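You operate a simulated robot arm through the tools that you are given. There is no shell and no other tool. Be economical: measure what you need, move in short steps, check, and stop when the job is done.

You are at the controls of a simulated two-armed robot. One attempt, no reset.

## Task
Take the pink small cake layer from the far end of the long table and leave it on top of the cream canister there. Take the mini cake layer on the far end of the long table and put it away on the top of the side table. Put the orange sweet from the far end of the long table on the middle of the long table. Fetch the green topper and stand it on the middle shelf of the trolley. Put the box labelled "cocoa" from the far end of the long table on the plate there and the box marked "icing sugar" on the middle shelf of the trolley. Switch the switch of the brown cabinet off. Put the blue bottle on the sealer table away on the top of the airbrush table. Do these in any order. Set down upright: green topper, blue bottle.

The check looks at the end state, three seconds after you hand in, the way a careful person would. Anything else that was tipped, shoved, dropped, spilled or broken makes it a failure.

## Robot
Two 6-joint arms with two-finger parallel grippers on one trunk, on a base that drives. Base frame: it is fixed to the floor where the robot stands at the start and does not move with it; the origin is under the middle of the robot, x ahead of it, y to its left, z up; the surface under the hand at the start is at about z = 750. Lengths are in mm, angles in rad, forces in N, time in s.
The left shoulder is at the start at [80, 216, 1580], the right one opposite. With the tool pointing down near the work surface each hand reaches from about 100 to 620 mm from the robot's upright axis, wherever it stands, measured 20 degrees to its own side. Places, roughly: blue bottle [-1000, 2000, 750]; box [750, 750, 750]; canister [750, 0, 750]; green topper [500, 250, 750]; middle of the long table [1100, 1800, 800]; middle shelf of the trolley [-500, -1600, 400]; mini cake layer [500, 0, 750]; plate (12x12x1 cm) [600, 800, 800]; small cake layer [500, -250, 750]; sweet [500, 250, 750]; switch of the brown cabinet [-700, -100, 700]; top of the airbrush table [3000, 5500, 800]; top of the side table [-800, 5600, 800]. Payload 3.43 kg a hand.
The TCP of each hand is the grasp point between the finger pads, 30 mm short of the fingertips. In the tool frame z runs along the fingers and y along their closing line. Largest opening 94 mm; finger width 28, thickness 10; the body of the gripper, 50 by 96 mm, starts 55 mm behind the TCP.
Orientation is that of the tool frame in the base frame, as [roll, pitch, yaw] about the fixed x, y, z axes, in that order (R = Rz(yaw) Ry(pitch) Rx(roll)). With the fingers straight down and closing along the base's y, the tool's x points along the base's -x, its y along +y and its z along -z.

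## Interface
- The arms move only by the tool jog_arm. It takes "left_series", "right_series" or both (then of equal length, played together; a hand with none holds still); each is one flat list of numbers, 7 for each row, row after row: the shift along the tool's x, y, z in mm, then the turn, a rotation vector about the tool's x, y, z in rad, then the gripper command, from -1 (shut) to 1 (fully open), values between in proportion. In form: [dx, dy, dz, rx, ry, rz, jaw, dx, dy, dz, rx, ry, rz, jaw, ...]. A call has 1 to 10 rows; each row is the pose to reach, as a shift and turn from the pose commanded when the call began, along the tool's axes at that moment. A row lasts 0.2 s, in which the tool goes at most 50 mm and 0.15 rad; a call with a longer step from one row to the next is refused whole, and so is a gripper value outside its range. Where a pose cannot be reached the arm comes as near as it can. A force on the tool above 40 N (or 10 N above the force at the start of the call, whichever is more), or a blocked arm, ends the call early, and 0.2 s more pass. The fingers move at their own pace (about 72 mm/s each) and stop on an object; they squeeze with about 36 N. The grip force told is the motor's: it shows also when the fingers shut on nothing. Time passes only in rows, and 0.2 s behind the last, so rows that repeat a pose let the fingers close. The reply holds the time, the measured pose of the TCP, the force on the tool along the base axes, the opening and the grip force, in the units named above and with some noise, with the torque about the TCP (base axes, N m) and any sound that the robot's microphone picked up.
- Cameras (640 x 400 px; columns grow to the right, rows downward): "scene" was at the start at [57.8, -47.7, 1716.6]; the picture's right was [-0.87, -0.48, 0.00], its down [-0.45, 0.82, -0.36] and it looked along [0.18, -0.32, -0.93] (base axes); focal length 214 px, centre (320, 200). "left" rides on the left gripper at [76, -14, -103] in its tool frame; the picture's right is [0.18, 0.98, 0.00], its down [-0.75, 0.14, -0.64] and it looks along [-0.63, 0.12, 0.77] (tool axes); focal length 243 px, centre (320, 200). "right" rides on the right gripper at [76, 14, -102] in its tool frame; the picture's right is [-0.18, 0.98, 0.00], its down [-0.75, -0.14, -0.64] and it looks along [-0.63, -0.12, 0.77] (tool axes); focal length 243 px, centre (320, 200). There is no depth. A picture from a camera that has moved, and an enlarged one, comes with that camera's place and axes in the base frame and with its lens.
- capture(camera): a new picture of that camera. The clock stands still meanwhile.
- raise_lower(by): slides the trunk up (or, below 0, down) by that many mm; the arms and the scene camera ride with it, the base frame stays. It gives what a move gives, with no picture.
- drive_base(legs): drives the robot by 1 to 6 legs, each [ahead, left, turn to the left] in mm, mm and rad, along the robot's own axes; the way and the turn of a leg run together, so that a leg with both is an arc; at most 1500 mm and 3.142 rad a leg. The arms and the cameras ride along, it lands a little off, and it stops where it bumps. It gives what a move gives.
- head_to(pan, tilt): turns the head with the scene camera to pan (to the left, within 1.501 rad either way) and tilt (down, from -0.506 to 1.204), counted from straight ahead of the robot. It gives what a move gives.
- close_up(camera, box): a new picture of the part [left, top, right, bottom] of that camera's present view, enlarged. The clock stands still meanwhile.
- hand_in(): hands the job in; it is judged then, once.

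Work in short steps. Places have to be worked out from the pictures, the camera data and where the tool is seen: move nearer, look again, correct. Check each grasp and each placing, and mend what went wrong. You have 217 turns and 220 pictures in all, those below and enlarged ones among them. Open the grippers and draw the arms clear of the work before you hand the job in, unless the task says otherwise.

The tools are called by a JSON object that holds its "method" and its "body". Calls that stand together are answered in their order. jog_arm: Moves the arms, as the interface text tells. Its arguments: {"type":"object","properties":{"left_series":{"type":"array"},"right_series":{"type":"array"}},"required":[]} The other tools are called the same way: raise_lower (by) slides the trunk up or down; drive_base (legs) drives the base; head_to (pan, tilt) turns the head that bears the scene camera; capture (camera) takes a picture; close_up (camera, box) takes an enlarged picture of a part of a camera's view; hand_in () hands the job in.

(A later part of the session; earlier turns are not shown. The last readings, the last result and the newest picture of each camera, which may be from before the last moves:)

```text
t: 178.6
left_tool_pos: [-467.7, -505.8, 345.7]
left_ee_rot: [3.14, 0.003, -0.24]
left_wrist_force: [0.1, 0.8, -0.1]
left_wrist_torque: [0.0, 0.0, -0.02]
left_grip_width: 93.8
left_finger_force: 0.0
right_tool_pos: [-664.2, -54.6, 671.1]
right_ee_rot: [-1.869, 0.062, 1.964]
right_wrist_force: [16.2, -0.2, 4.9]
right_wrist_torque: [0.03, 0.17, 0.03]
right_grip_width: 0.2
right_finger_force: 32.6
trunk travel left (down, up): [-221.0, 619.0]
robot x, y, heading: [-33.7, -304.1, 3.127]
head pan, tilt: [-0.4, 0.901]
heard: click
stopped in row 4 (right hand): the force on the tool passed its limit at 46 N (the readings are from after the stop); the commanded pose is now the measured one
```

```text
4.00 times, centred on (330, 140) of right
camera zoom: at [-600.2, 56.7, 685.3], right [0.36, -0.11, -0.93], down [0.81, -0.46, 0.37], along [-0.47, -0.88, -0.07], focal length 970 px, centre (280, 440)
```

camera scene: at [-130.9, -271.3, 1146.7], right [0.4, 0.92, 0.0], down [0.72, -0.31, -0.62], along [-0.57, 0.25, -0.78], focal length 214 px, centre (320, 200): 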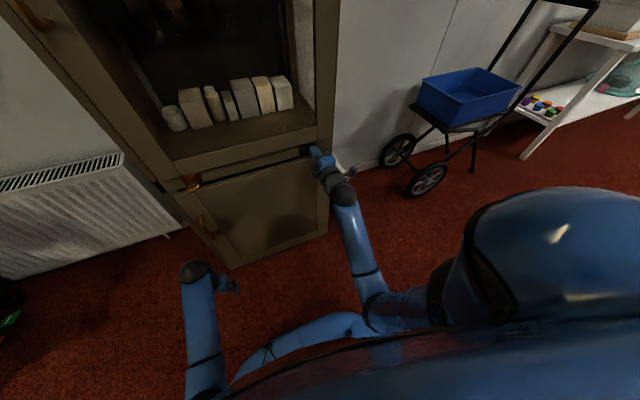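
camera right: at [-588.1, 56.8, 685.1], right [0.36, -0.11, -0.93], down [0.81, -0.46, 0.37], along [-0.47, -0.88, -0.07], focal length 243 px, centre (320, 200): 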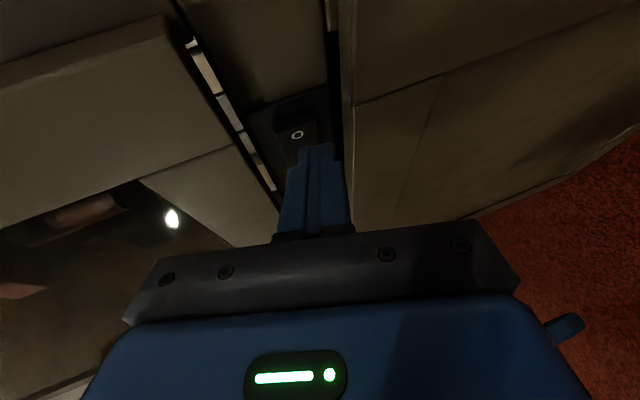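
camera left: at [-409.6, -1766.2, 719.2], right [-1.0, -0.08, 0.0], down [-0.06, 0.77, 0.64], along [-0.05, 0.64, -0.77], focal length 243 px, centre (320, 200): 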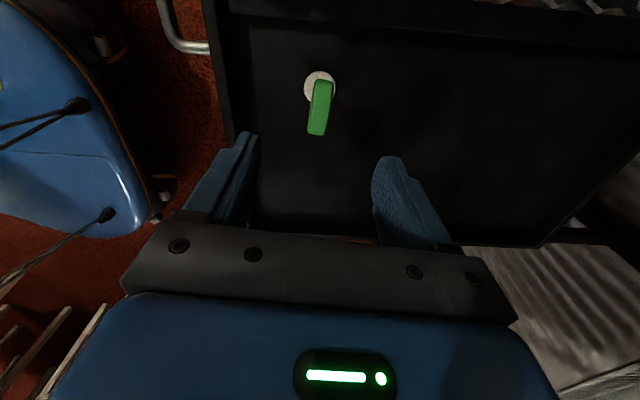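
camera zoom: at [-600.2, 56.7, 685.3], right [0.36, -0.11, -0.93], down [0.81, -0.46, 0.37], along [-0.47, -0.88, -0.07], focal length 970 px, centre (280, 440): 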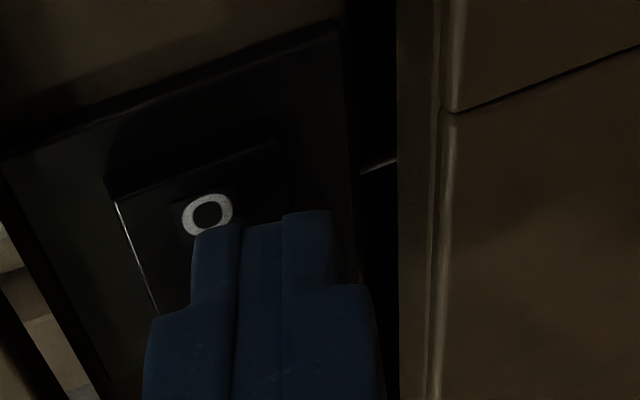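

"Click" heard. Retreat and look at the rocker and light.

{"method": "jog_arm", "body": {"right_series": [-8, 6, -18, 0, 0, 0, -1, -20, 16, -45, 0, 0, 0, -1, -20, 16, -45, 0, 0, 0, -1]}}

{"method": "capture", "body": {"camera": "right"}}

{"method": "head_to", "body": {"pan": -0.3, "tilt": 0.1}}

{"method": "capture", "body": {"camera": "scene"}}

```text
t: 179.3
left_tool_pos: [-469.3, -505.9, 345.1]
left_ee_rot: [3.14, 0.001, -0.238]
left_wrist_force: [0.1, 0.2, 0.2]
left_wrist_torque: [0.01, 0.02, 0.02]
left_grip_width: 94.3
left_finger_force: 0.0
right_tool_pos: [-615.1, -55.5, 665.4]
right_ee_rot: [-1.872, 0.063, 1.964]
right_wrist_force: [0.1, -0.5, 0.9]
right_wrist_torque: [0.03, -0.02, -0.03]
right_grip_width: 0.0
right_finger_force: 33.2
trunk travel left (down, up): [-221.0, 619.0]
robot x, y, heading: [-37.1, -303.3, 3.13]
head pan, tilt: [-0.4, 0.901]
```

```text
110 pictures are left
camera right: at [-550.1, 55.3, 680.4], right [0.36, -0.11, -0.92], down [0.81, -0.46, 0.37], along [-0.47, -0.88, -0.07], focal length 243 px, centre (320, 200)
```

right: 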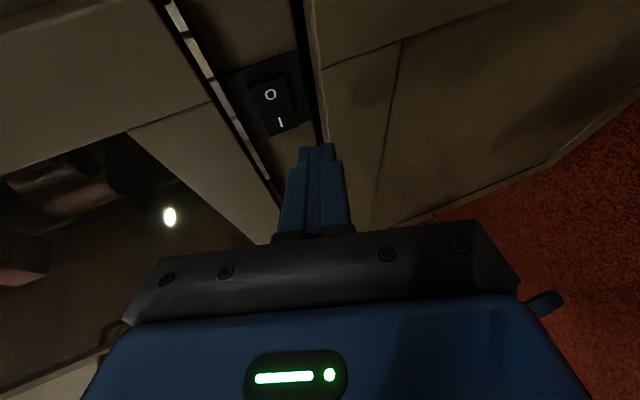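

```text
t: 180.5
left_tool_pos: [-470.1, -506.9, 346.4]
left_ee_rot: [3.141, 0.0, -0.238]
left_wrist_force: [0.5, -0.3, 0.4]
left_wrist_torque: [0.01, 0.01, -0.02]
left_grip_width: 93.8
left_finger_force: 0.1
right_tool_pos: [-615.9, -55.6, 666.2]
right_ee_rot: [-1.872, 0.064, 1.965]
right_wrist_force: [-0.4, 0.3, 0.4]
right_wrist_torque: [-0.02, -0.03, 0.04]
right_grip_width: 0.0
right_finger_force: 32.7
trunk travel left (down, up): [-221.0, 619.0]
robot x, y, heading: [-35.5, -302.5, 3.135]
head pan, tilt: [-0.3, 0.099]
```

```text
109 pictures are left
camera scene: at [-150.7, -272.5, 1218.3], right [0.31, 0.95, 0.0], down [0.1, -0.03, -0.99], along [-0.95, 0.31, -0.1], focal length 214 px, centre (320, 200)
```

scene: 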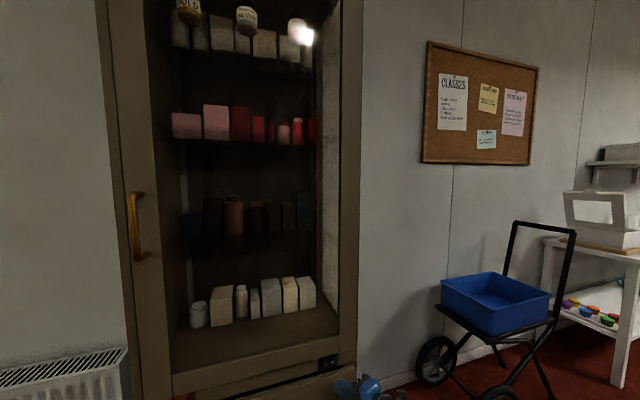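

{"method": "close_up", "body": {"camera": "right", "box": [225, 55, 325, 145]}}

{"method": "close_up", "body": {"camera": "scene", "box": [300, 340, 360, 380]}}

```text
4.44 times, centred on (275, 100) of right
camera zoom: at [-550.1, 55.4, 680.7], right [0.36, -0.11, -0.92], down [0.81, -0.46, 0.37], along [-0.47, -0.88, -0.07], focal length 1078 px, centre (520, 644)
```

zoom: 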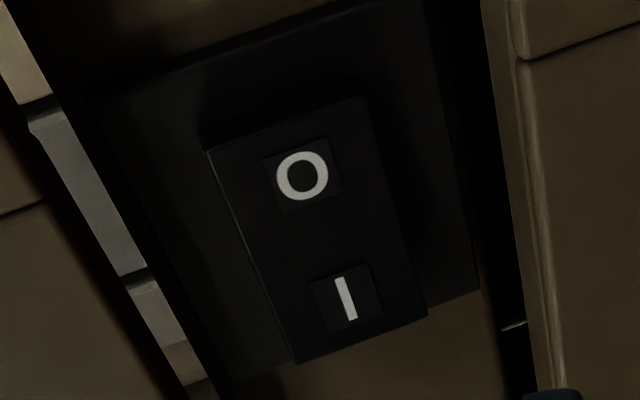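

```text
10.00 times, centred on (330, 360) of scene
camera zoom: at [-150.7, -272.5, 1218.3], right [0.31, 0.95, 0.0], down [0.1, -0.03, -0.99], along [-0.95, 0.31, -0.1], focal length 2145 px, centre (220, -1400)
```

zoom: 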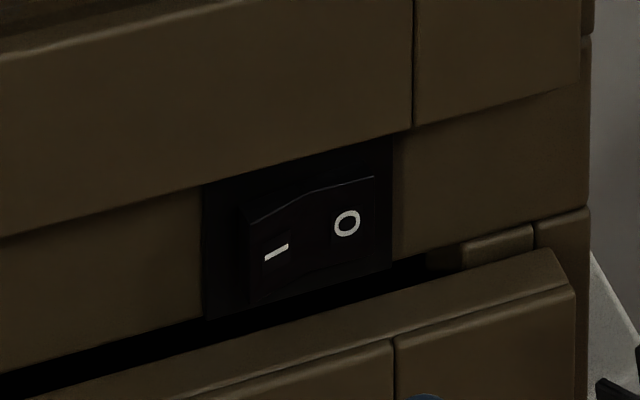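

The rocker tilt has changed. Check that the cabinet light strip is off.

{"method": "head_to", "body": {"pan": -0.2, "tilt": -0.3}}

{"method": "capture", "body": {"camera": "scene"}}

```text
t: 181.3
left_tool_pos: [-469.9, -505.6, 345.2]
left_ee_rot: [3.141, 0.002, -0.237]
left_wrist_force: [0.2, 0.4, 0.0]
left_wrist_torque: [0.0, 0.0, 0.03]
left_grip_width: 94.1
left_finger_force: 0.1
right_tool_pos: [-615.7, -54.9, 666.1]
right_ee_rot: [-1.873, 0.066, 1.963]
right_wrist_force: [0.5, 0.4, 0.7]
right_wrist_torque: [-0.03, 0.01, 0.01]
right_grip_width: 0.0
right_finger_force: 33.2
trunk travel left (down, up): [-221.0, 619.0]
robot x, y, heading: [-32.0, -299.3, 3.131]
head pan, tilt: [-0.201, -0.3]
```

```text
106 pictures are left
camera scene: at [-140.0, -284.2, 1252.9], right [0.21, 0.98, 0.0], down [-0.29, 0.06, -0.96], along [-0.93, 0.2, 0.29], focal length 214 px, centre (320, 200)
```

scene: 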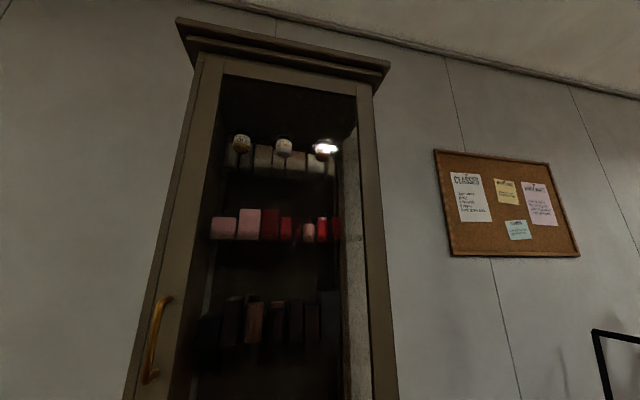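

Light is off: switch done. Raise and restore the right arm to the fingers-down pose.

{"method": "raise_lower", "body": {"by": 400}}

{"method": "jog_arm", "body": {"right_series": [0, 0, 0, 0.075, 0.1, 0, -1, 0, 0, 0, 0.15, 0.2, 0, -1, 0, 0, 0, 0.225, 0.3, 0, -1, 0, 0, 0, 0.3, 0.4, 0, -1]}}

{"method": "jog_arm", "body": {"right_series": [0, 0, 0, 0, 0, 0.148, -1, 0, 0, 0, 0, 0, 0.296, -1, 0, 0, 0, 0, 0, 0.444, -1, 0, 0, 0, 0, 0, 0.592, -1, 0, 0, 0, 0, 0, 0.74, -1, 0, 0, 0, 0, 0, 0.888, -1, 0, 0, 0, 0, 0, 1.036, -1, 0, 0, 0, 0, 0, 1.184, -1, 0, 0, 0, 0, 0, 1.332, -1, 0, 0, 0, 0, 0, 1.48, -1]}}

```text
t: 185.2
left_tool_pos: [-470.7, -506.4, 745.0]
left_ee_rot: [3.139, 0.0, -0.237]
left_wrist_force: [-0.3, 0.5, -0.1]
left_wrist_torque: [-0.01, 0.01, 0.0]
left_grip_width: 93.8
left_finger_force: 0.1
right_tool_pos: [-615.4, -55.8, 1067.7]
right_ee_rot: [-1.873, 0.066, 1.964]
right_wrist_force: [-0.4, 0.4, 0.2]
right_wrist_torque: [0.0, -0.02, 0.0]
right_grip_width: 0.1
right_finger_force: 33.1
trunk travel left (down, up): [-621.0, 219.0]
robot x, y, heading: [-35.9, -297.5, 3.125]
head pan, tilt: [-0.201, -0.3]
```

```text
t: 186.2
left_tool_pos: [-469.4, -505.9, 745.4]
left_ee_rot: [3.14, 0.002, -0.238]
left_wrist_force: [-0.1, 0.1, 0.0]
left_wrist_torque: [0.02, 0.0, -0.04]
left_grip_width: 94.3
left_finger_force: 0.0
right_tool_pos: [-614.0, -56.1, 1068.4]
right_ee_rot: [-1.58, 0.002, 1.57]
right_wrist_force: [-0.9, -0.1, -0.1]
right_wrist_torque: [0.01, 0.01, -0.02]
right_grip_width: 0.0
right_finger_force: 34.0
trunk travel left (down, up): [-621.0, 219.0]
robot x, y, heading: [-34.9, -302.3, 3.134]
head pan, tilt: [-0.201, -0.3]
```

```text
t: 188.4
left_tool_pos: [-469.2, -505.5, 744.8]
left_ee_rot: [3.141, 0.001, -0.237]
left_wrist_force: [0.2, -0.7, 1.1]
left_wrist_torque: [-0.01, -0.01, 0.01]
left_grip_width: 94.1
left_finger_force: 0.1
right_tool_pos: [-614.6, -56.8, 1067.4]
right_ee_rot: [-1.7, 1.483, 1.442]
right_wrist_force: [-0.3, 0.0, -0.1]
right_wrist_torque: [-0.01, 0.02, 0.03]
right_grip_width: 0.0
right_finger_force: 33.3
trunk travel left (down, up): [-621.0, 219.0]
robot x, y, heading: [-34.3, -303.5, 3.129]
head pan, tilt: [-0.201, -0.3]
```

{"method": "jog_arm", "body": {"right_series": [0, 0, 0, 0, 0, 0.088, -1]}}

{"method": "jog_arm", "body": {"right_series": [30.9, 0, 9, 0, 0.15, 0, -1, 62.6, 0, 13.2, 0, 0.3, 0, -1, 94.6, 0, 12.7, 0, 0.45, 0, -1, 126.2, 0, 7.4, 0, 0.6, 0, -1, 156.6, 0, -2.6, 0, 0.75, 0, 0, 185.2, 0, -17, 0, 0.9, 0, 0.5, 211.3, 0, -35.5, 0, 1.05, 0, 1, 234.3, 0, -57.8, 0, 1.2, 0, 1, 253.8, 0, -83.2, 0, 1.35, 0, 1, 269.3, 0, -111.2, 0, 1.5, 0, 1]}}

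```text
t: 188.8
left_tool_pos: [-470.5, -504.8, 744.9]
left_ee_rot: [3.14, 0.0, -0.237]
left_wrist_force: [-0.1, -0.1, 0.1]
left_wrist_torque: [-0.05, -0.01, 0.03]
left_grip_width: 94.2
left_finger_force: 0.1
right_tool_pos: [-614.9, -55.6, 1067.1]
right_ee_rot: [3.114, 1.558, -0.033]
right_wrist_force: [-0.8, -0.6, -0.5]
right_wrist_torque: [-0.04, -0.01, -0.02]
right_grip_width: 0.1
right_finger_force: 33.0
trunk travel left (down, up): [-621.0, 219.0]
robot x, y, heading: [-36.2, -303.6, 3.127]
head pan, tilt: [-0.201, -0.3]
```

```text
t: 191.0
left_tool_pos: [-469.8, -506.1, 745.7]
left_ee_rot: [3.14, 0.0, -0.237]
left_wrist_force: [0.0, 0.5, -1.1]
left_wrist_torque: [0.01, 0.03, 0.01]
left_grip_width: 93.9
left_finger_force: 0.1
right_tool_pos: [-499.9, -56.1, 796.7]
right_ee_rot: [-3.139, 0.056, -0.002]
right_wrist_force: [0.4, 0.3, 0.5]
right_wrist_torque: [0.0, 0.03, -0.03]
right_grip_width: 93.9
right_finger_force: 0.1
trunk travel left (down, up): [-621.0, 219.0]
robot x, y, heading: [-36.9, -302.7, 3.132]
head pan, tilt: [-0.201, -0.3]
```

Fix the residual tilt, raise the trunk, then turn around to face the table again.

{"method": "jog_arm", "body": {"right_series": [0, 0, 0, 0, 0.056, 0, 1], "left_series": [0, 0, 0, 0, 0, -0.1, 1]}}

{"method": "raise_lower", "body": {"by": 215}}

{"method": "drive_base", "body": {"legs": [[60, 0, 0], [0, 0, 1.57], [0, 0, 1.57]]}}

{"method": "head_to", "body": {"pan": 0.1, "tilt": 0.8}}

{"method": "capture", "body": {"camera": "scene"}}

```text
t: 191.4
left_tool_pos: [-469.7, -505.2, 745.1]
left_ee_rot: [3.139, 0.001, -0.139]
left_wrist_force: [0.0, 0.8, 0.1]
left_wrist_torque: [0.02, 0.0, -0.02]
left_grip_width: 94.0
left_finger_force: 0.1
right_tool_pos: [-501.0, -55.3, 797.0]
right_ee_rot: [-3.139, 0.001, -0.001]
right_wrist_force: [-0.4, 0.1, 0.1]
right_wrist_torque: [0.0, 0.01, 0.03]
right_grip_width: 93.8
right_finger_force: 0.0
trunk travel left (down, up): [-621.0, 219.0]
robot x, y, heading: [-35.5, -302.7, 3.127]
head pan, tilt: [-0.201, -0.3]
```

```text
t: 193.7
left_tool_pos: [-469.2, -505.7, 959.6]
left_ee_rot: [3.14, 0.001, -0.137]
left_wrist_force: [0.4, 0.1, -0.3]
left_wrist_torque: [0.02, 0.0, -0.01]
left_grip_width: 94.0
left_finger_force: 0.1
right_tool_pos: [-500.9, -55.8, 1013.1]
right_ee_rot: [-3.14, 0.003, -0.002]
right_wrist_force: [0.0, 0.7, 0.0]
right_wrist_torque: [0.02, 0.02, 0.04]
right_grip_width: 94.1
right_finger_force: 0.0
trunk travel left (down, up): [-836.0, 4.0]
robot x, y, heading: [-33.4, -300.9, 3.132]
head pan, tilt: [-0.201, -0.3]
```

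```text
t: 202.2
left_tool_pos: [350.1, -110.4, 960.6]
left_ee_rot: [3.141, 0.002, 2.974]
left_wrist_force: [0.4, -0.1, -1.3]
left_wrist_torque: [0.02, -0.02, -0.03]
left_grip_width: 94.2
left_finger_force: 0.1
right_tool_pos: [366.9, -561.5, 1012.9]
right_ee_rot: [-3.14, 0.002, 3.109]
right_wrist_force: [-0.2, 0.0, 0.2]
right_wrist_torque: [-0.02, -0.01, -0.02]
right_grip_width: 93.9
right_finger_force: 0.0
trunk travel left (down, up): [-836.0, 4.0]
robot x, y, heading: [-93.3, -301.9, -0.043]
head pan, tilt: [-0.201, -0.3]
```

```text
t: 203.5
left_tool_pos: [350.3, -111.5, 959.0]
left_ee_rot: [-3.141, 0.002, 2.974]
left_wrist_force: [0.7, 0.2, -0.3]
left_wrist_torque: [-0.03, 0.03, 0.03]
left_grip_width: 94.1
left_finger_force: 0.1
right_tool_pos: [367.0, -561.3, 1012.3]
right_ee_rot: [-3.14, 0.005, 3.109]
right_wrist_force: [-1.1, 0.3, 0.9]
right_wrist_torque: [-0.03, 0.0, -0.01]
right_grip_width: 93.9
right_finger_force: 0.0
trunk travel left (down, up): [-836.0, 4.0]
robot x, y, heading: [-89.6, -304.4, -0.045]
head pan, tilt: [0.099, 0.799]
```

```text
105 pictures are left
camera scene: at [19.4, -297.2, 1770.4], right [0.06, -1.0, 0.0], down [-0.72, -0.04, -0.7], along [0.7, 0.04, -0.72], focal length 214 px, centre (320, 200)
```

scene: 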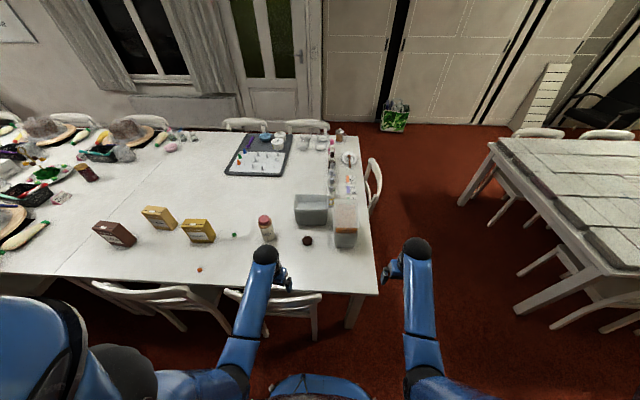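

Table is unchanged. Drive to y≈170 for picking the mini layer (right hand) and the sweet (left hand).

{"method": "drive_base", "body": {"legs": [[20, 0, 0.045], [15, 475, 0]]}}

{"method": "capture", "body": {"camera": "right"}}

{"method": "capture", "body": {"camera": "left"}}

```text
t: 206.8
left_tool_pos: [376.8, 379.7, 959.8]
left_ee_rot: [3.139, 0.001, 3.013]
left_wrist_force: [-0.6, -0.3, 0.0]
left_wrist_torque: [0.03, 0.01, 0.01]
left_grip_width: 94.2
left_finger_force: 0.0
right_tool_pos: [411.8, -69.5, 1012.1]
right_ee_rot: [-3.142, 0.002, -3.132]
right_wrist_force: [0.2, 1.0, 0.1]
right_wrist_torque: [0.02, 0.04, 0.0]
right_grip_width: 94.0
right_finger_force: 0.0
trunk travel left (down, up): [-836.0, 4.0]
robot x, y, heading: [-55.6, 173.5, -0.001]
head pan, tilt: [0.099, 0.799]
```

```text
104 pictures are left
camera right: at [334.4, -55.1, 1116.7], right [0.18, 0.98, 0.0], down [0.75, -0.14, 0.64], along [0.63, -0.11, -0.76], focal length 243 px, centre (320, 200)
```

right: 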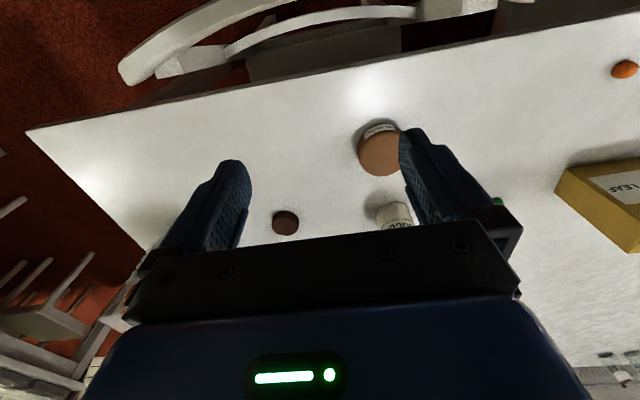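

```text
103 pictures are left
camera left: at [298.2, 374.1, 1062.6], right [-0.06, 1.0, 0.0], down [0.76, 0.04, 0.64], along [0.64, 0.04, -0.77], focal length 243 px, centre (320, 200)
```

left: 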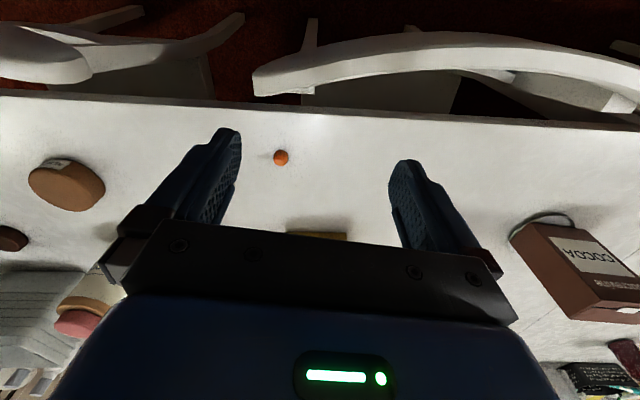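

Mini layer ≈ (527,10), sweet ≈ (474,331). Move both hands above them together.

{"method": "jog_arm", "body": {"right_series": [-25, 18, 25, 0, 0, 0, 1, -50, 36, 50, 0, 0, 0, 1, -75, 54, 80, 0, 0, 0, 1, -100, 70, 110, 0, 0, 0, 1, -115, 80, 130, 0, 0, 0, 1, -115, 80, 130, 0, 0, 0, 1], "left_series": [-22, -8, 16, 0, 0, -0.03, 1, -44, -16, 32, 0, 0, -0.06, 1, -66, -24, 48, 0, 0, -0.09, 1, -88, -31, 64, 0, 0, -0.12, 1, -102, -36, 80, 0, 0, -0.128, 1, -102, -36, 80, 0, 0, -0.128, 1]}}

{"method": "capture", "body": {"camera": "right"}}

{"method": "capture", "body": {"camera": "left"}}

```text
t: 208.2
left_tool_pos: [472.7, 332.6, 880.0]
left_ee_rot: [3.141, 0.002, 3.141]
left_wrist_force: [-0.3, 0.6, 0.5]
left_wrist_torque: [-0.02, 0.03, 0.02]
left_grip_width: 93.7
left_finger_force: 0.0
right_tool_pos: [525.3, 12.7, 884.8]
right_ee_rot: [-3.139, 0.003, -3.132]
right_wrist_force: [-0.3, 0.1, -0.2]
right_wrist_torque: [-0.01, 0.03, -0.03]
right_grip_width: 93.9
right_finger_force: 0.0
trunk travel left (down, up): [-836.0, 4.0]
robot x, y, heading: [-60.8, 175.5, -0.003]
head pan, tilt: [0.099, 0.799]
```

```text
102 pictures are left
camera right: at [449.1, 28.0, 989.4], right [0.18, 0.98, 0.0], down [0.75, -0.13, 0.65], along [0.64, -0.11, -0.76], focal length 243 px, centre (320, 200)
```

right: 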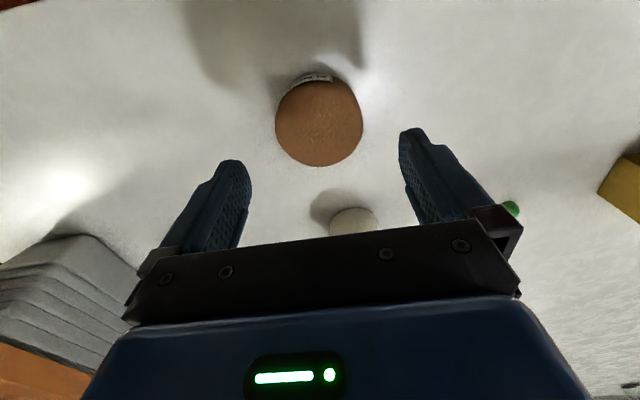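

```text
101 pictures are left
camera left: at [395.7, 317.4, 981.9], right [-0.18, 0.98, 0.0], down [0.75, 0.14, 0.64], along [0.63, 0.12, -0.77], focal length 243 px, centre (320, 200)
```

left: 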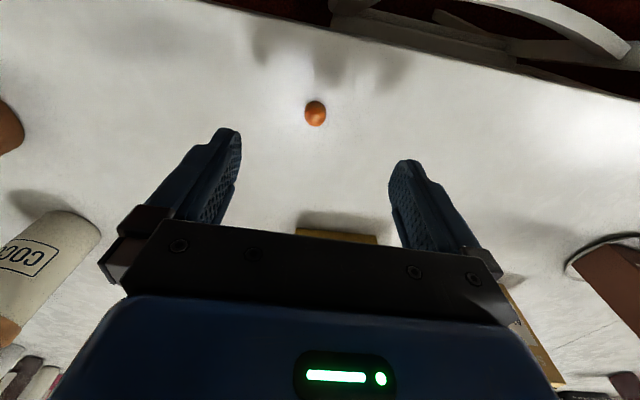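

Fine adjust: right +8 x, left (+3,−4). Then lower 98 mm.

{"method": "jog_arm", "body": {"right_series": [-8, 0, 0, 0, 0, 0, 1, -8, 0, 0, 0, 0, 0, 1], "left_series": [-3, -4, 0, 0, 0, 0, 1, -3, -4, 0, 0, 0, 0, 1]}}

{"method": "raise_lower", "body": {"by": -97}}

{"method": "capture", "body": {"camera": "right"}}

{"method": "capture", "body": {"camera": "left"}}

```text
t: 208.8
left_tool_pos: [477.2, 328.4, 880.1]
left_ee_rot: [3.139, 0.0, -3.141]
left_wrist_force: [-0.1, 0.5, 0.2]
left_wrist_torque: [0.03, 0.0, 0.01]
left_grip_width: 94.0
left_finger_force: 0.1
right_tool_pos: [534.5, 12.8, 883.1]
right_ee_rot: [-3.14, 0.005, -3.133]
right_wrist_force: [-0.2, 0.2, 0.5]
right_wrist_torque: [-0.01, -0.04, -0.01]
right_grip_width: 94.2
right_finger_force: 0.0
trunk travel left (down, up): [-836.0, 4.0]
robot x, y, heading: [-59.1, 173.3, -0.003]
head pan, tilt: [0.099, 0.799]
```

```text
t: 210.1
left_tool_pos: [475.1, 329.1, 782.9]
left_ee_rot: [3.139, 0.003, 3.141]
left_wrist_force: [-0.4, 0.6, -0.1]
left_wrist_torque: [-0.03, 0.0, -0.01]
left_grip_width: 94.0
left_finger_force: 0.1
right_tool_pos: [534.2, 13.8, 787.0]
right_ee_rot: [-3.14, 0.004, -3.133]
right_wrist_force: [0.0, -0.4, 0.1]
right_wrist_torque: [0.0, -0.02, -0.01]
right_grip_width: 94.0
right_finger_force: 0.0
trunk travel left (down, up): [-739.0, 101.0]
robot x, y, heading: [-55.8, 173.7, -0.001]
head pan, tilt: [0.099, 0.799]
```

```text
100 pictures are left
camera right: at [457.8, 28.3, 891.9], right [0.18, 0.98, 0.0], down [0.75, -0.13, 0.64], along [0.63, -0.11, -0.76], focal length 243 px, centre (320, 200)
```

right: 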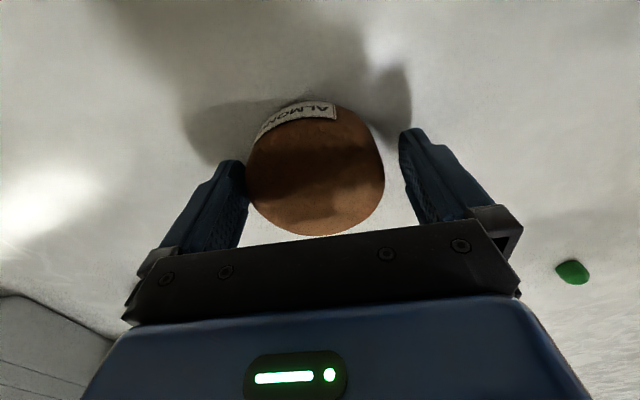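

```text
99 pictures are left
camera left: at [398.8, 313.7, 885.2], right [-0.18, 0.98, 0.0], down [0.75, 0.14, 0.64], along [0.63, 0.12, -0.77], focal length 243 px, centre (320, 200)
```

left: 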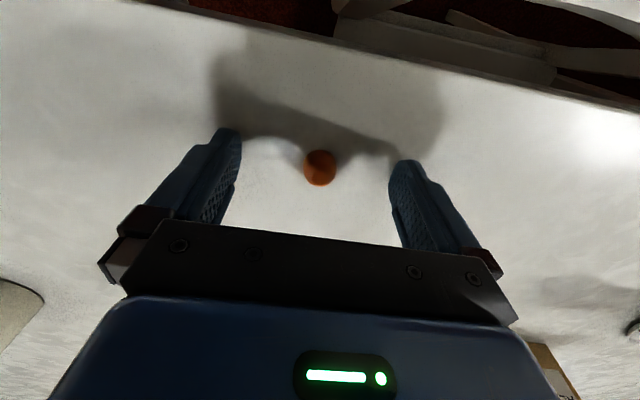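

Both well centred. Close both grippers.

{"method": "jog_arm", "body": {"right_series": [0, -2, 0, 0, 0, 0, 0.6, 0, -2, 0, 0, 0, 0, 0.2, 0, -2, 0, 0, 0, 0, -1, 0, -2, 0, 0, 0, 0, -1, 0, -2, 0, 0, 0, 0, -1, 0, -2, 0, 0, 0, 0, -1], "left_series": [0, 0, 0, 0, 0, 0, 0.5, 0, 0, 0, 0, 0, 0, 0, 0, 0, 0, 0, 0, 0, -0.5, 0, 0, 0, 0, 0, 0, -1, 0, 0, 0, 0, 0, 0, -1, 0, 0, 0, 0, 0, 0, -1]}}

{"method": "raise_lower", "body": {"by": 100}}

{"method": "capture", "body": {"camera": "right"}}

{"method": "capture", "body": {"camera": "left"}}

```text
t: 211.5
left_tool_pos: [475.4, 329.4, 783.5]
left_ee_rot: [3.139, 0.003, 3.14]
left_wrist_force: [0.0, 0.7, 2.3]
left_wrist_torque: [0.01, -0.02, 0.0]
left_grip_width: 12.9
left_finger_force: 36.0
right_tool_pos: [534.5, 12.8, 787.5]
right_ee_rot: [-3.139, 0.004, -3.134]
right_wrist_force: [0.2, 0.8, 3.3]
right_wrist_torque: [0.08, -0.01, -0.01]
right_grip_width: 77.6
right_finger_force: 35.6
trunk travel left (down, up): [-739.0, 101.0]
robot x, y, heading: [-58.2, 175.6, -0.003]
head pan, tilt: [0.099, 0.799]
```

```text
t: 212.8
left_tool_pos: [475.8, 329.6, 881.8]
left_ee_rot: [3.14, 0.002, -3.141]
left_wrist_force: [0.0, -0.6, 0.3]
left_wrist_torque: [0.0, -0.02, -0.01]
left_grip_width: 12.9
left_finger_force: 36.2
right_tool_pos: [534.1, 11.9, 886.9]
right_ee_rot: [-3.14, 0.003, -3.132]
right_wrist_force: [-0.6, 0.5, 0.1]
right_wrist_torque: [0.01, -0.01, 0.0]
right_grip_width: 77.8
right_finger_force: 36.3
trunk travel left (down, up): [-839.0, 1.0]
robot x, y, heading: [-59.9, 176.3, -0.001]
head pan, tilt: [0.099, 0.799]
```

```text
98 pictures are left
camera right: at [457.9, 26.6, 991.7], right [0.18, 0.98, 0.0], down [0.75, -0.13, 0.64], along [0.63, -0.11, -0.76], focal length 243 px, centre (320, 200)
```

right: 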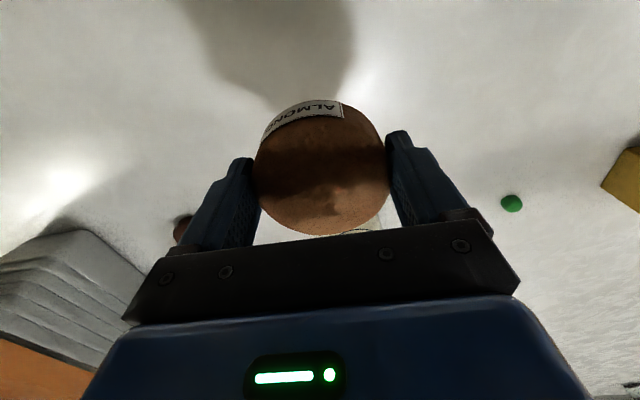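

```text
97 pictures are left
camera left: at [398.7, 313.8, 985.1], right [-0.18, 0.98, 0.0], down [0.75, 0.14, 0.64], along [0.63, 0.12, -0.77], focal length 243 px, centre (320, 200)
```

left: 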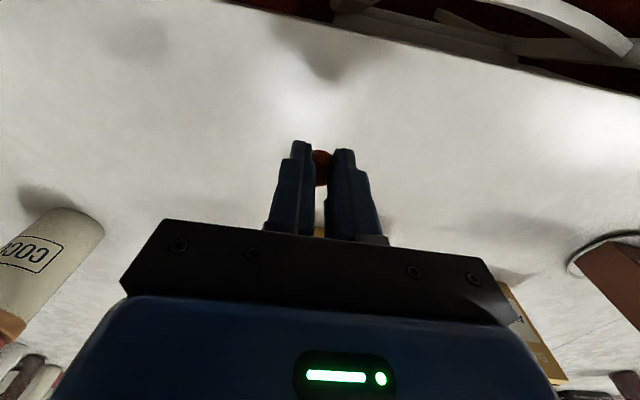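

Both held. Raise hands for clearance and drive left to the gap at y≈1050.

{"method": "jog_arm", "body": {"right_series": [0, 0, -40, 0, 0, 0, -1, 0, 0, -80, 0, 0, 0, -1, 0, 0, -120, 0, 0, 0, -1, 0, 0, -150, 0, 0, 0, -1], "left_series": [0, 0, -40, 0, 0, 0, -1, 0, 0, -80, 0, 0, 0, -1, 0, 0, -120, 0, 0, 0, -1, 0, 0, -130, 0, 0, 0, -1]}}

{"method": "drive_base", "body": {"legs": [[20, 0, 0], [0, 900, 0]]}}

{"method": "head_to", "body": {"pan": 0.6, "tilt": 0.6}}

{"method": "capture", "body": {"camera": "scene"}}

```text
t: 213.8
left_tool_pos: [475.0, 328.6, 1013.5]
left_ee_rot: [3.14, -0.001, 3.141]
left_wrist_force: [0.0, 0.1, -0.1]
left_wrist_torque: [-0.02, 0.0, 0.01]
left_grip_width: 12.6
left_finger_force: 36.0
right_tool_pos: [534.5, 11.5, 1039.5]
right_ee_rot: [-3.141, 0.0, -3.133]
right_wrist_force: [0.7, -1.7, -1.0]
right_wrist_torque: [0.01, 0.01, -0.04]
right_grip_width: 77.9
right_finger_force: 36.5
trunk travel left (down, up): [-839.0, 1.0]
robot x, y, heading: [-60.8, 176.6, -0.004]
head pan, tilt: [0.099, 0.799]
```

```text
t: 218.9
left_tool_pos: [493.8, 1214.2, 1012.1]
left_ee_rot: [3.14, 0.002, -3.138]
left_wrist_force: [-0.5, -0.7, -0.3]
left_wrist_torque: [0.04, -0.02, -0.01]
left_grip_width: 17.3
left_finger_force: 36.5
right_tool_pos: [554.2, 898.7, 1039.2]
right_ee_rot: [3.14, 0.003, -3.129]
right_wrist_force: [-0.4, 0.1, 0.1]
right_wrist_torque: [0.01, -0.02, -0.01]
right_grip_width: 77.9
right_finger_force: 35.8
trunk travel left (down, up): [-839.0, 1.0]
robot x, y, heading: [-39.8, 1061.8, -0.001]
head pan, tilt: [0.099, 0.799]
```

```text
t: 219.8
left_tool_pos: [494.5, 1217.2, 1013.8]
left_ee_rot: [3.141, 0.002, -3.138]
left_wrist_force: [-0.4, 0.9, -0.5]
left_wrist_torque: [0.0, 0.01, 0.0]
left_grip_width: 17.6
left_finger_force: 36.3
right_tool_pos: [556.3, 901.1, 1039.0]
right_ee_rot: [-3.141, 0.003, -3.129]
right_wrist_force: [0.0, 1.0, -1.4]
right_wrist_torque: [0.01, -0.01, -0.02]
right_grip_width: 77.9
right_finger_force: 35.9
trunk travel left (down, up): [-839.0, 1.0]
robot x, y, heading: [-37.6, 1060.6, 0.005]
head pan, tilt: [0.6, 0.6]
```

```text
96 pictures are left
camera scene: at [66.2, 1111.1, 1790.1], right [0.57, -0.82, 0.0], down [-0.47, -0.32, -0.82], along [0.68, 0.47, -0.57], focal length 214 px, centre (320, 200)
```

scene: 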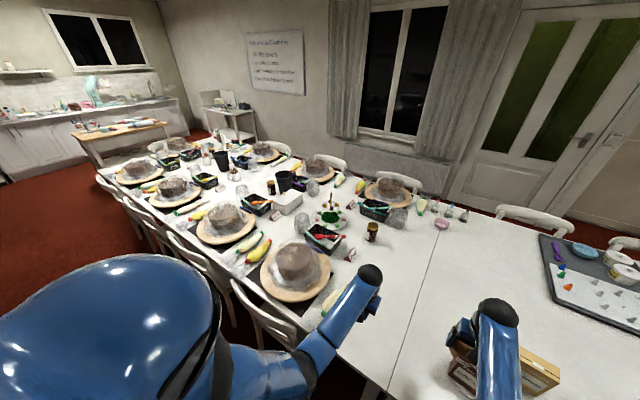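

The left grip width changed to 17 mm; check that the sweet is still held, and plan the set-down around (760,1290), on the middle table section.

{"method": "capture", "body": {"camera": "left"}}

{"method": "close_up", "body": {"camera": "scene", "box": [220, 170, 460, 330]}}

```text
95 pictures are left
camera left: at [418.3, 1201.3, 1114.9], right [-0.19, 0.98, 0.0], down [0.75, 0.14, 0.64], along [0.63, 0.12, -0.77], focal length 243 px, centre (320, 200)
```

left: 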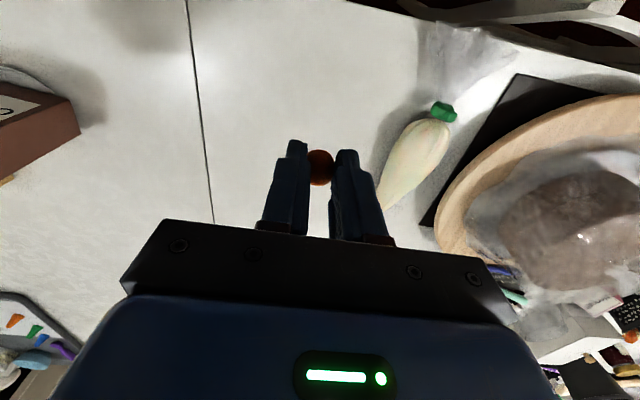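

```text
2.50 times, centred on (340, 250) of scene
camera zoom: at [66.2, 1111.1, 1790.1], right [0.57, -0.82, 0.0], down [-0.47, -0.32, -0.82], along [0.68, 0.47, -0.57], focal length 536 px, centre (270, 75)
```

zoom: 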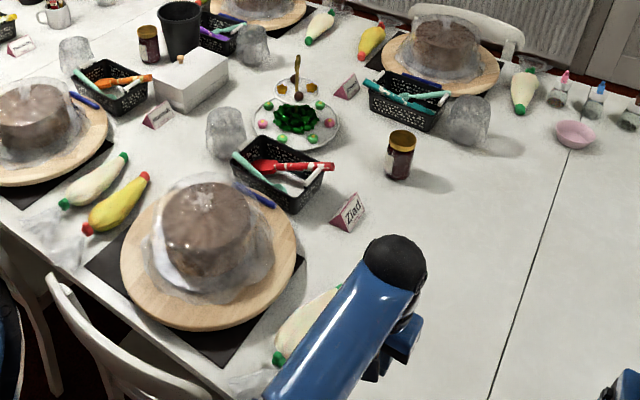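

Sweet still held at the tip. Drive into the gap and forward.

{"method": "drive_base", "body": {"legs": [[0, 10, 0], [138, 0, 0]]}}

{"method": "jog_arm", "body": {"left_series": [-30, 5, 0, 0, 0, 0, -1, -60, 12, 0, 0, 0, 0, -1, -90, 20, 0, 0, 0, 0, -1, -120, 28, 0, 0, 0, 0, -1, -130, 30, 0, 0, 0, 0, -1]}}

{"method": "capture", "body": {"camera": "left"}}

{"method": "capture", "body": {"camera": "right"}}

```text
t: 221.5
left_tool_pos: [628.9, 1224.4, 1015.0]
left_ee_rot: [3.14, 0.006, -3.139]
left_wrist_force: [-0.6, -0.2, -0.4]
left_wrist_torque: [-0.01, -0.04, 0.0]
left_grip_width: 17.3
left_finger_force: 36.2
right_tool_pos: [689.3, 909.4, 1041.7]
right_ee_rot: [-3.141, 0.007, -3.13]
right_wrist_force: [-0.8, -0.3, -0.5]
right_wrist_torque: [0.0, -0.04, 0.02]
right_grip_width: 77.9
right_finger_force: 36.0
trunk travel left (down, up): [-839.0, 1.0]
robot x, y, heading: [100.8, 1069.4, 0.006]
head pan, tilt: [0.6, 0.6]
```

```text
t: 222.7
left_tool_pos: [764.0, 1256.7, 1011.5]
left_ee_rot: [3.141, 0.001, -3.138]
left_wrist_force: [-0.3, 0.4, -0.1]
left_wrist_torque: [-0.04, 0.0, 0.0]
left_grip_width: 17.3
left_finger_force: 35.8
right_tool_pos: [692.6, 907.9, 1039.7]
right_ee_rot: [-3.139, 0.004, -3.131]
right_wrist_force: [-0.3, 0.7, -1.2]
right_wrist_torque: [-0.01, -0.03, -0.02]
right_grip_width: 77.9
right_finger_force: 36.0
trunk travel left (down, up): [-839.0, 1.0]
robot x, y, heading: [102.4, 1069.8, 0.002]
head pan, tilt: [0.6, 0.6]
```

```text
93 pictures are left
camera left: at [686.6, 1240.7, 1114.3], right [-0.19, 0.98, 0.0], down [0.75, 0.14, 0.64], along [0.63, 0.12, -0.77], focal length 243 px, centre (320, 200)
```

left: 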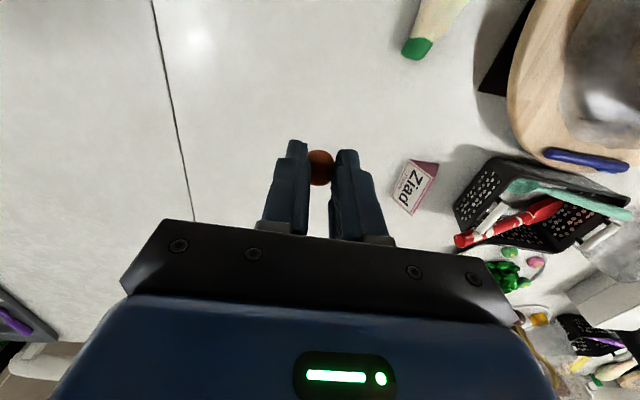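

```text
92 pictures are left
camera right: at [615.7, 923.3, 1143.2], right [0.17, 0.98, 0.0], down [0.75, -0.13, 0.64], along [0.63, -0.11, -0.76], focal length 243 px, centre (320, 200)
```

right: 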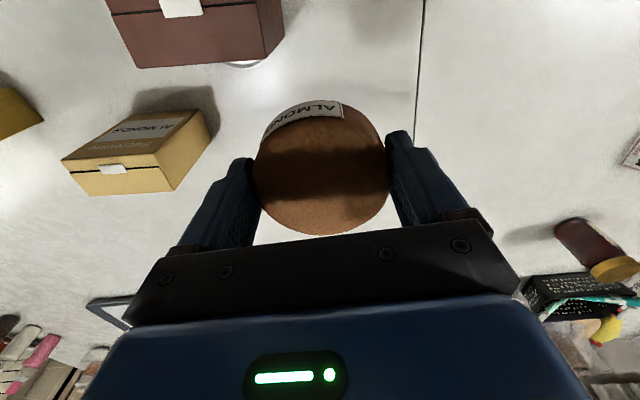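

Lower the trunk 220 (right hand first shifted slightly away from the cocoa box).

{"method": "jog_arm", "body": {"right_series": [0, 25, 0, 0, 0, 0, -1, 0, 30, 0, 0, 0, 0, -1]}}

{"method": "raise_lower", "body": {"by": -220}}

{"method": "capture", "body": {"camera": "left"}}

```text
t: 223.3
left_tool_pos: [763.5, 1256.3, 1010.6]
left_ee_rot: [-3.141, -0.001, -3.139]
left_wrist_force: [0.1, 0.1, -0.8]
left_wrist_torque: [-0.04, 0.03, 0.02]
left_grip_width: 17.3
left_finger_force: 36.2
right_tool_pos: [692.4, 940.5, 1039.6]
right_ee_rot: [-3.139, 0.002, -3.13]
right_wrist_force: [0.4, 0.2, -1.4]
right_wrist_torque: [-0.01, 0.01, 0.0]
right_grip_width: 78.3
right_finger_force: 35.8
trunk travel left (down, up): [-839.0, 1.0]
robot x, y, heading: [102.0, 1071.5, 0.004]
head pan, tilt: [0.6, 0.6]
```

```text
t: 225.6
left_tool_pos: [763.3, 1256.6, 792.4]
left_ee_rot: [3.14, 0.002, -3.139]
left_wrist_force: [-0.3, -0.2, -0.7]
left_wrist_torque: [0.0, 0.03, 0.01]
left_grip_width: 17.6
left_finger_force: 36.5
right_tool_pos: [691.9, 940.3, 819.4]
right_ee_rot: [-3.139, 0.003, -3.13]
right_wrist_force: [0.3, 0.5, -0.2]
right_wrist_torque: [0.0, -0.02, -0.03]
right_grip_width: 77.9
right_finger_force: 36.0
trunk travel left (down, up): [-619.0, 221.0]
robot x, y, heading: [100.9, 1066.8, 0.003]
head pan, tilt: [0.6, 0.6]
```

```text
91 pictures are left
camera left: at [686.2, 1240.7, 894.4], right [-0.19, 0.98, 0.0], down [0.75, 0.14, 0.64], along [0.63, 0.12, -0.77], focal length 243 px, centre (320, 200)
```

left: 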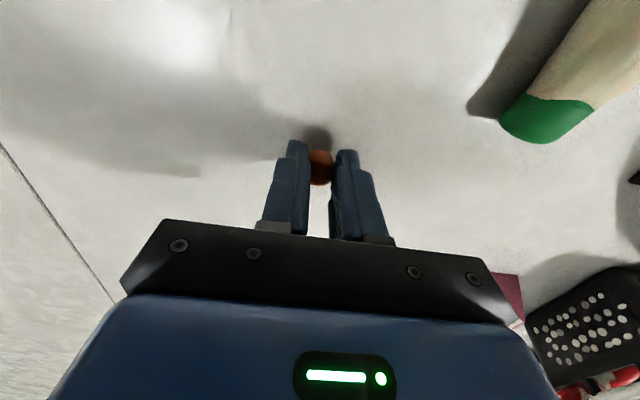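

Lower the last ~9 mm watching force.

{"method": "jog_arm", "body": {"left_series": [0, 0, 4, 0, 0, 0, -1, 0, 0, 7, 0, 0, 0, -1, 0, 0, 9, 0, 0, 0, -1, 0, 0, 9, 0, 0, 0, -1]}}

{"method": "close_up", "body": {"camera": "left", "box": [260, 110, 380, 210]}}

```text
t: 226.6
left_tool_pos: [763.8, 1256.3, 785.5]
left_ee_rot: [3.139, 0.001, -3.141]
left_wrist_force: [0.4, 0.6, 2.8]
left_wrist_torque: [0.01, 0.01, 0.01]
left_grip_width: 17.7
left_finger_force: 35.6
right_tool_pos: [692.2, 939.7, 818.5]
right_ee_rot: [-3.14, 0.003, -3.132]
right_wrist_force: [0.5, -0.6, -0.5]
right_wrist_torque: [0.0, 0.01, -0.02]
right_grip_width: 77.6
right_finger_force: 36.6
trunk travel left (down, up): [-619.0, 221.0]
robot x, y, heading: [101.7, 1069.5, 0.0]
head pan, tilt: [0.6, 0.6]
```

```text
4.00 times, centred on (320, 160) of left
camera zoom: at [686.4, 1240.2, 886.1], right [-0.19, 0.98, 0.0], down [0.75, 0.14, 0.64], along [0.63, 0.12, -0.77], focal length 970 px, centre (320, 360)
```

zoom: 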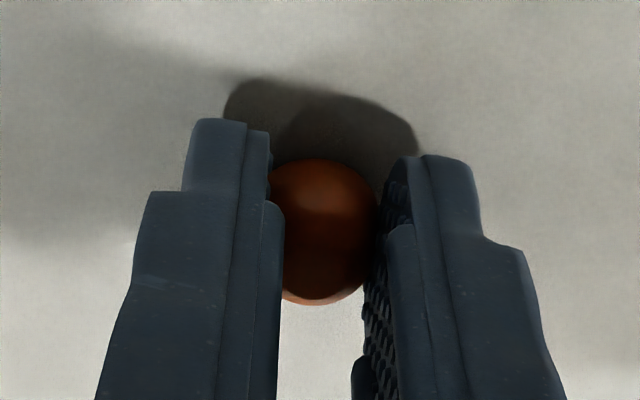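

Light contact. Open gently a little at a time.

{"method": "jog_arm", "body": {"left_series": [0, 0, 0, 0, 0, 0, -0.6, 0, 0, 0, 0, 0, 0, -0.5, 0, 0, 0, 0, 0, 0, -0.3, 0, 0, 0, 0, 0, 0, 0, 0, 0, 0, 0, 0, 0, 0, 0, 0, -30, 0, 0, 0, 0, 0, 0, -70, 0, 0, 0, 0]}}

{"method": "capture", "body": {"camera": "left"}}

```text
t: 228.2
left_tool_pos: [762.3, 1254.8, 853.6]
left_ee_rot: [3.14, 0.0, -3.138]
left_wrist_force: [0.0, -0.5, 0.0]
left_wrist_torque: [0.02, -0.01, -0.01]
left_grip_width: 47.2
left_finger_force: 0.1
right_tool_pos: [691.2, 939.7, 819.2]
right_ee_rot: [-3.14, 0.004, -3.131]
right_wrist_force: [0.4, 0.1, 0.0]
right_wrist_torque: [-0.01, -0.01, 0.01]
right_grip_width: 77.9
right_finger_force: 35.7
trunk travel left (down, up): [-619.0, 221.0]
robot x, y, heading: [103.0, 1068.1, 0.001]
head pan, tilt: [0.6, 0.6]
```

```text
89 pictures are left
camera left: at [685.0, 1239.2, 956.0], right [-0.19, 0.98, 0.0], down [0.75, 0.14, 0.64], along [0.63, 0.12, -0.77], focal length 243 px, centre (320, 200)
```

left: 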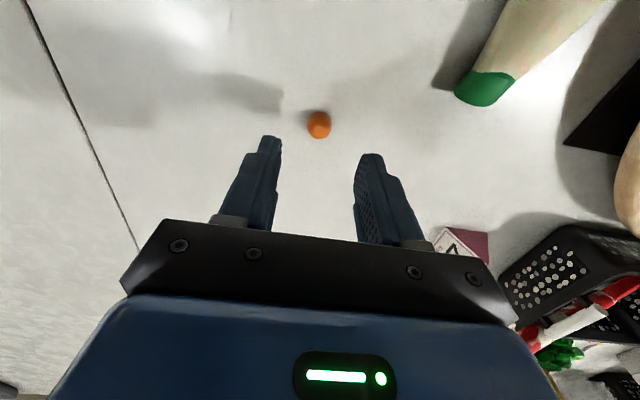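

Sweet rests at ≈(765,1253). Raise, back out, and look left/back at the sealer table.

{"method": "raise_lower", "body": {"by": 220}}

{"method": "drive_base", "body": {"legs": [[-170, 0, 0]]}}

{"method": "head_to", "body": {"pan": 1.5, "tilt": 0.4}}

{"method": "capture", "body": {"camera": "scene"}}

{"method": "capture", "body": {"camera": "left"}}

```text
t: 230.5
left_tool_pos: [763.2, 1255.6, 1073.4]
left_ee_rot: [3.14, -0.001, -3.14]
left_wrist_force: [-0.3, 0.3, 0.8]
left_wrist_torque: [-0.04, -0.02, -0.01]
left_grip_width: 47.0
left_finger_force: 0.1
right_tool_pos: [693.1, 939.4, 1038.6]
right_ee_rot: [-3.14, 0.004, -3.13]
right_wrist_force: [-0.2, -0.8, 0.5]
right_wrist_torque: [-0.02, 0.0, 0.0]
right_grip_width: 77.8
right_finger_force: 36.2
trunk travel left (down, up): [-839.0, 1.0]
robot x, y, heading: [98.4, 1073.2, 0.002]
head pan, tilt: [0.6, 0.6]
```

```text
t: 232.0
left_tool_pos: [591.0, 1255.2, 1071.2]
left_ee_rot: [3.14, -0.004, -3.141]
left_wrist_force: [-0.1, 0.5, -0.1]
left_wrist_torque: [0.0, 0.01, -0.04]
left_grip_width: 47.2
left_finger_force: 0.0
right_tool_pos: [519.8, 939.3, 1037.2]
right_ee_rot: [-3.14, -0.001, -3.13]
right_wrist_force: [-0.4, 0.1, -1.0]
right_wrist_torque: [-0.01, 0.0, -0.02]
right_grip_width: 77.8
right_finger_force: 36.4
trunk travel left (down, up): [-839.0, 1.0]
robot x, y, heading: [-75.7, 1070.0, 0.005]
head pan, tilt: [0.6, 0.6]
```

```text
t: 233.2
left_tool_pos: [586.7, 1255.7, 1073.8]
left_ee_rot: [3.139, 0.0, -3.138]
left_wrist_force: [0.5, 0.4, 0.4]
left_wrist_torque: [0.0, 0.02, 0.0]
left_grip_width: 46.9
left_finger_force: 0.2
right_tool_pos: [516.8, 940.8, 1038.6]
right_ee_rot: [-3.14, 0.005, -3.131]
right_wrist_force: [0.4, -0.2, -1.2]
right_wrist_torque: [0.01, 0.02, 0.0]
right_grip_width: 77.9
right_finger_force: 36.1
trunk travel left (down, up): [-839.0, 1.0]
robot x, y, heading: [-78.4, 1071.9, 0.001]
head pan, tilt: [1.499, 0.4]
```

```text
88 pictures are left
camera scene: at [-37.3, 1162.9, 1808.4], right [1.0, -0.07, 0.0], down [-0.03, -0.39, -0.92], along [0.07, 0.92, -0.39], focal length 214 px, centre (320, 200)
```

scene: 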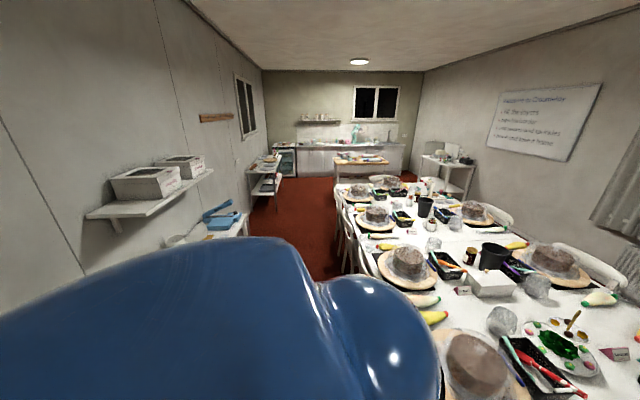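

```text
87 pictures are left
camera left: at [510.2, 1240.2, 1175.5], right [-0.19, 0.98, 0.0], down [0.75, 0.14, 0.64], along [0.63, 0.12, -0.77], focal length 243 px, centre (320, 200)
```

left: 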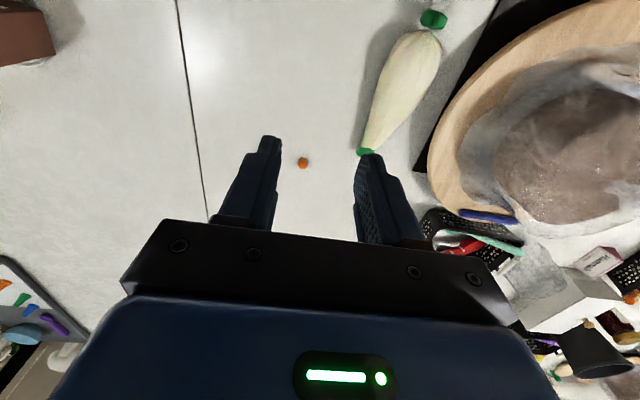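

Sweet is stable. Retract both hands, then turn left to face +y and look at the sealer table.

{"method": "jog_arm", "body": {"left_series": [40, 8, 15, 0, 0, 0, 0, 80, 16, 30, 0, 0, 0, 0, 120, 24, 45, 0, 0, 0, 0, 165, 30, 60, 0, 0, 0, 0, 165, 30, 60, 0, 0, 0, 0], "right_series": [34, -21, 0, 0, 0, 0, -1, 68, -42, 0, 0, 0, 0, -1, 102, -63, 0, 0, 0, 0, -1, 135, -85, 0, 0, 0, 0, -1, 135, -85, 0, 0, 0, 0, -1]}}

{"method": "drive_base", "body": {"legs": [[-80, 0, 0], [0, 0, 1.57]]}}

{"method": "head_to", "body": {"pan": 0.6, "tilt": 0.5}}

{"method": "capture", "body": {"camera": "scene"}}

```text
t: 234.4
left_tool_pos: [420.8, 1285.0, 1014.0]
left_ee_rot: [3.14, 0.003, -3.14]
left_wrist_force: [-0.1, -0.2, -0.3]
left_wrist_torque: [0.0, 0.02, -0.02]
left_grip_width: 46.9
left_finger_force: 0.3
right_tool_pos: [382.7, 854.1, 1040.6]
right_ee_rot: [-3.139, 0.005, -3.134]
right_wrist_force: [0.0, 0.4, -0.3]
right_wrist_torque: [0.03, 0.0, 0.03]
right_grip_width: 78.1
right_finger_force: 36.3
trunk travel left (down, up): [-839.0, 1.0]
robot x, y, heading: [-74.4, 1071.9, 0.006]
head pan, tilt: [1.499, 0.4]
```

```text
t: 239.2
left_tool_pos: [-357.5, 1571.2, 1013.7]
left_ee_rot: [3.141, 0.0, -1.593]
left_wrist_force: [0.0, -0.6, -0.4]
left_wrist_torque: [-0.02, -0.03, 0.01]
left_grip_width: 46.9
left_finger_force: 0.0
right_tool_pos: [72.2, 1520.8, 1039.3]
right_ee_rot: [3.14, 0.002, -1.584]
right_wrist_force: [-0.4, 0.1, -0.8]
right_wrist_torque: [-0.01, 0.01, 0.0]
right_grip_width: 77.7
right_finger_force: 36.3
trunk travel left (down, up): [-839.0, 1.0]
robot x, y, heading: [-157.2, 1069.4, 1.549]
head pan, tilt: [1.499, 0.4]
```

```text
t: 240.4
left_tool_pos: [-357.4, 1571.4, 1013.2]
left_ee_rot: [3.139, -0.001, -1.593]
left_wrist_force: [0.0, 0.2, 0.0]
left_wrist_torque: [-0.03, 0.0, 0.03]
left_grip_width: 46.9
left_finger_force: 0.1
right_tool_pos: [72.9, 1521.6, 1039.7]
right_ee_rot: [-3.139, 0.004, -1.587]
right_wrist_force: [-0.4, -0.1, -0.7]
right_wrist_torque: [-0.01, -0.02, -0.03]
right_grip_width: 77.7
right_finger_force: 36.0
trunk travel left (down, up): [-839.0, 1.0]
robot x, y, heading: [-153.8, 1069.6, 1.548]
head pan, tilt: [0.6, 0.499]
```

```text
86 pictures are left
camera scene: at [-202.9, 1177.0, 1799.3], right [0.84, 0.55, 0.0], down [0.26, -0.4, -0.88], along [-0.48, 0.74, -0.48], focal length 214 px, centre (320, 200)
```

scene: 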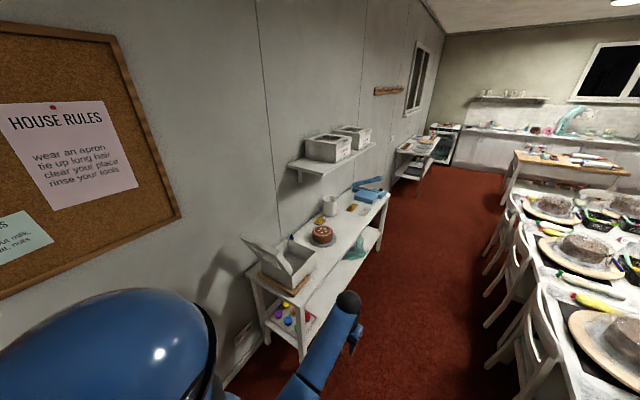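

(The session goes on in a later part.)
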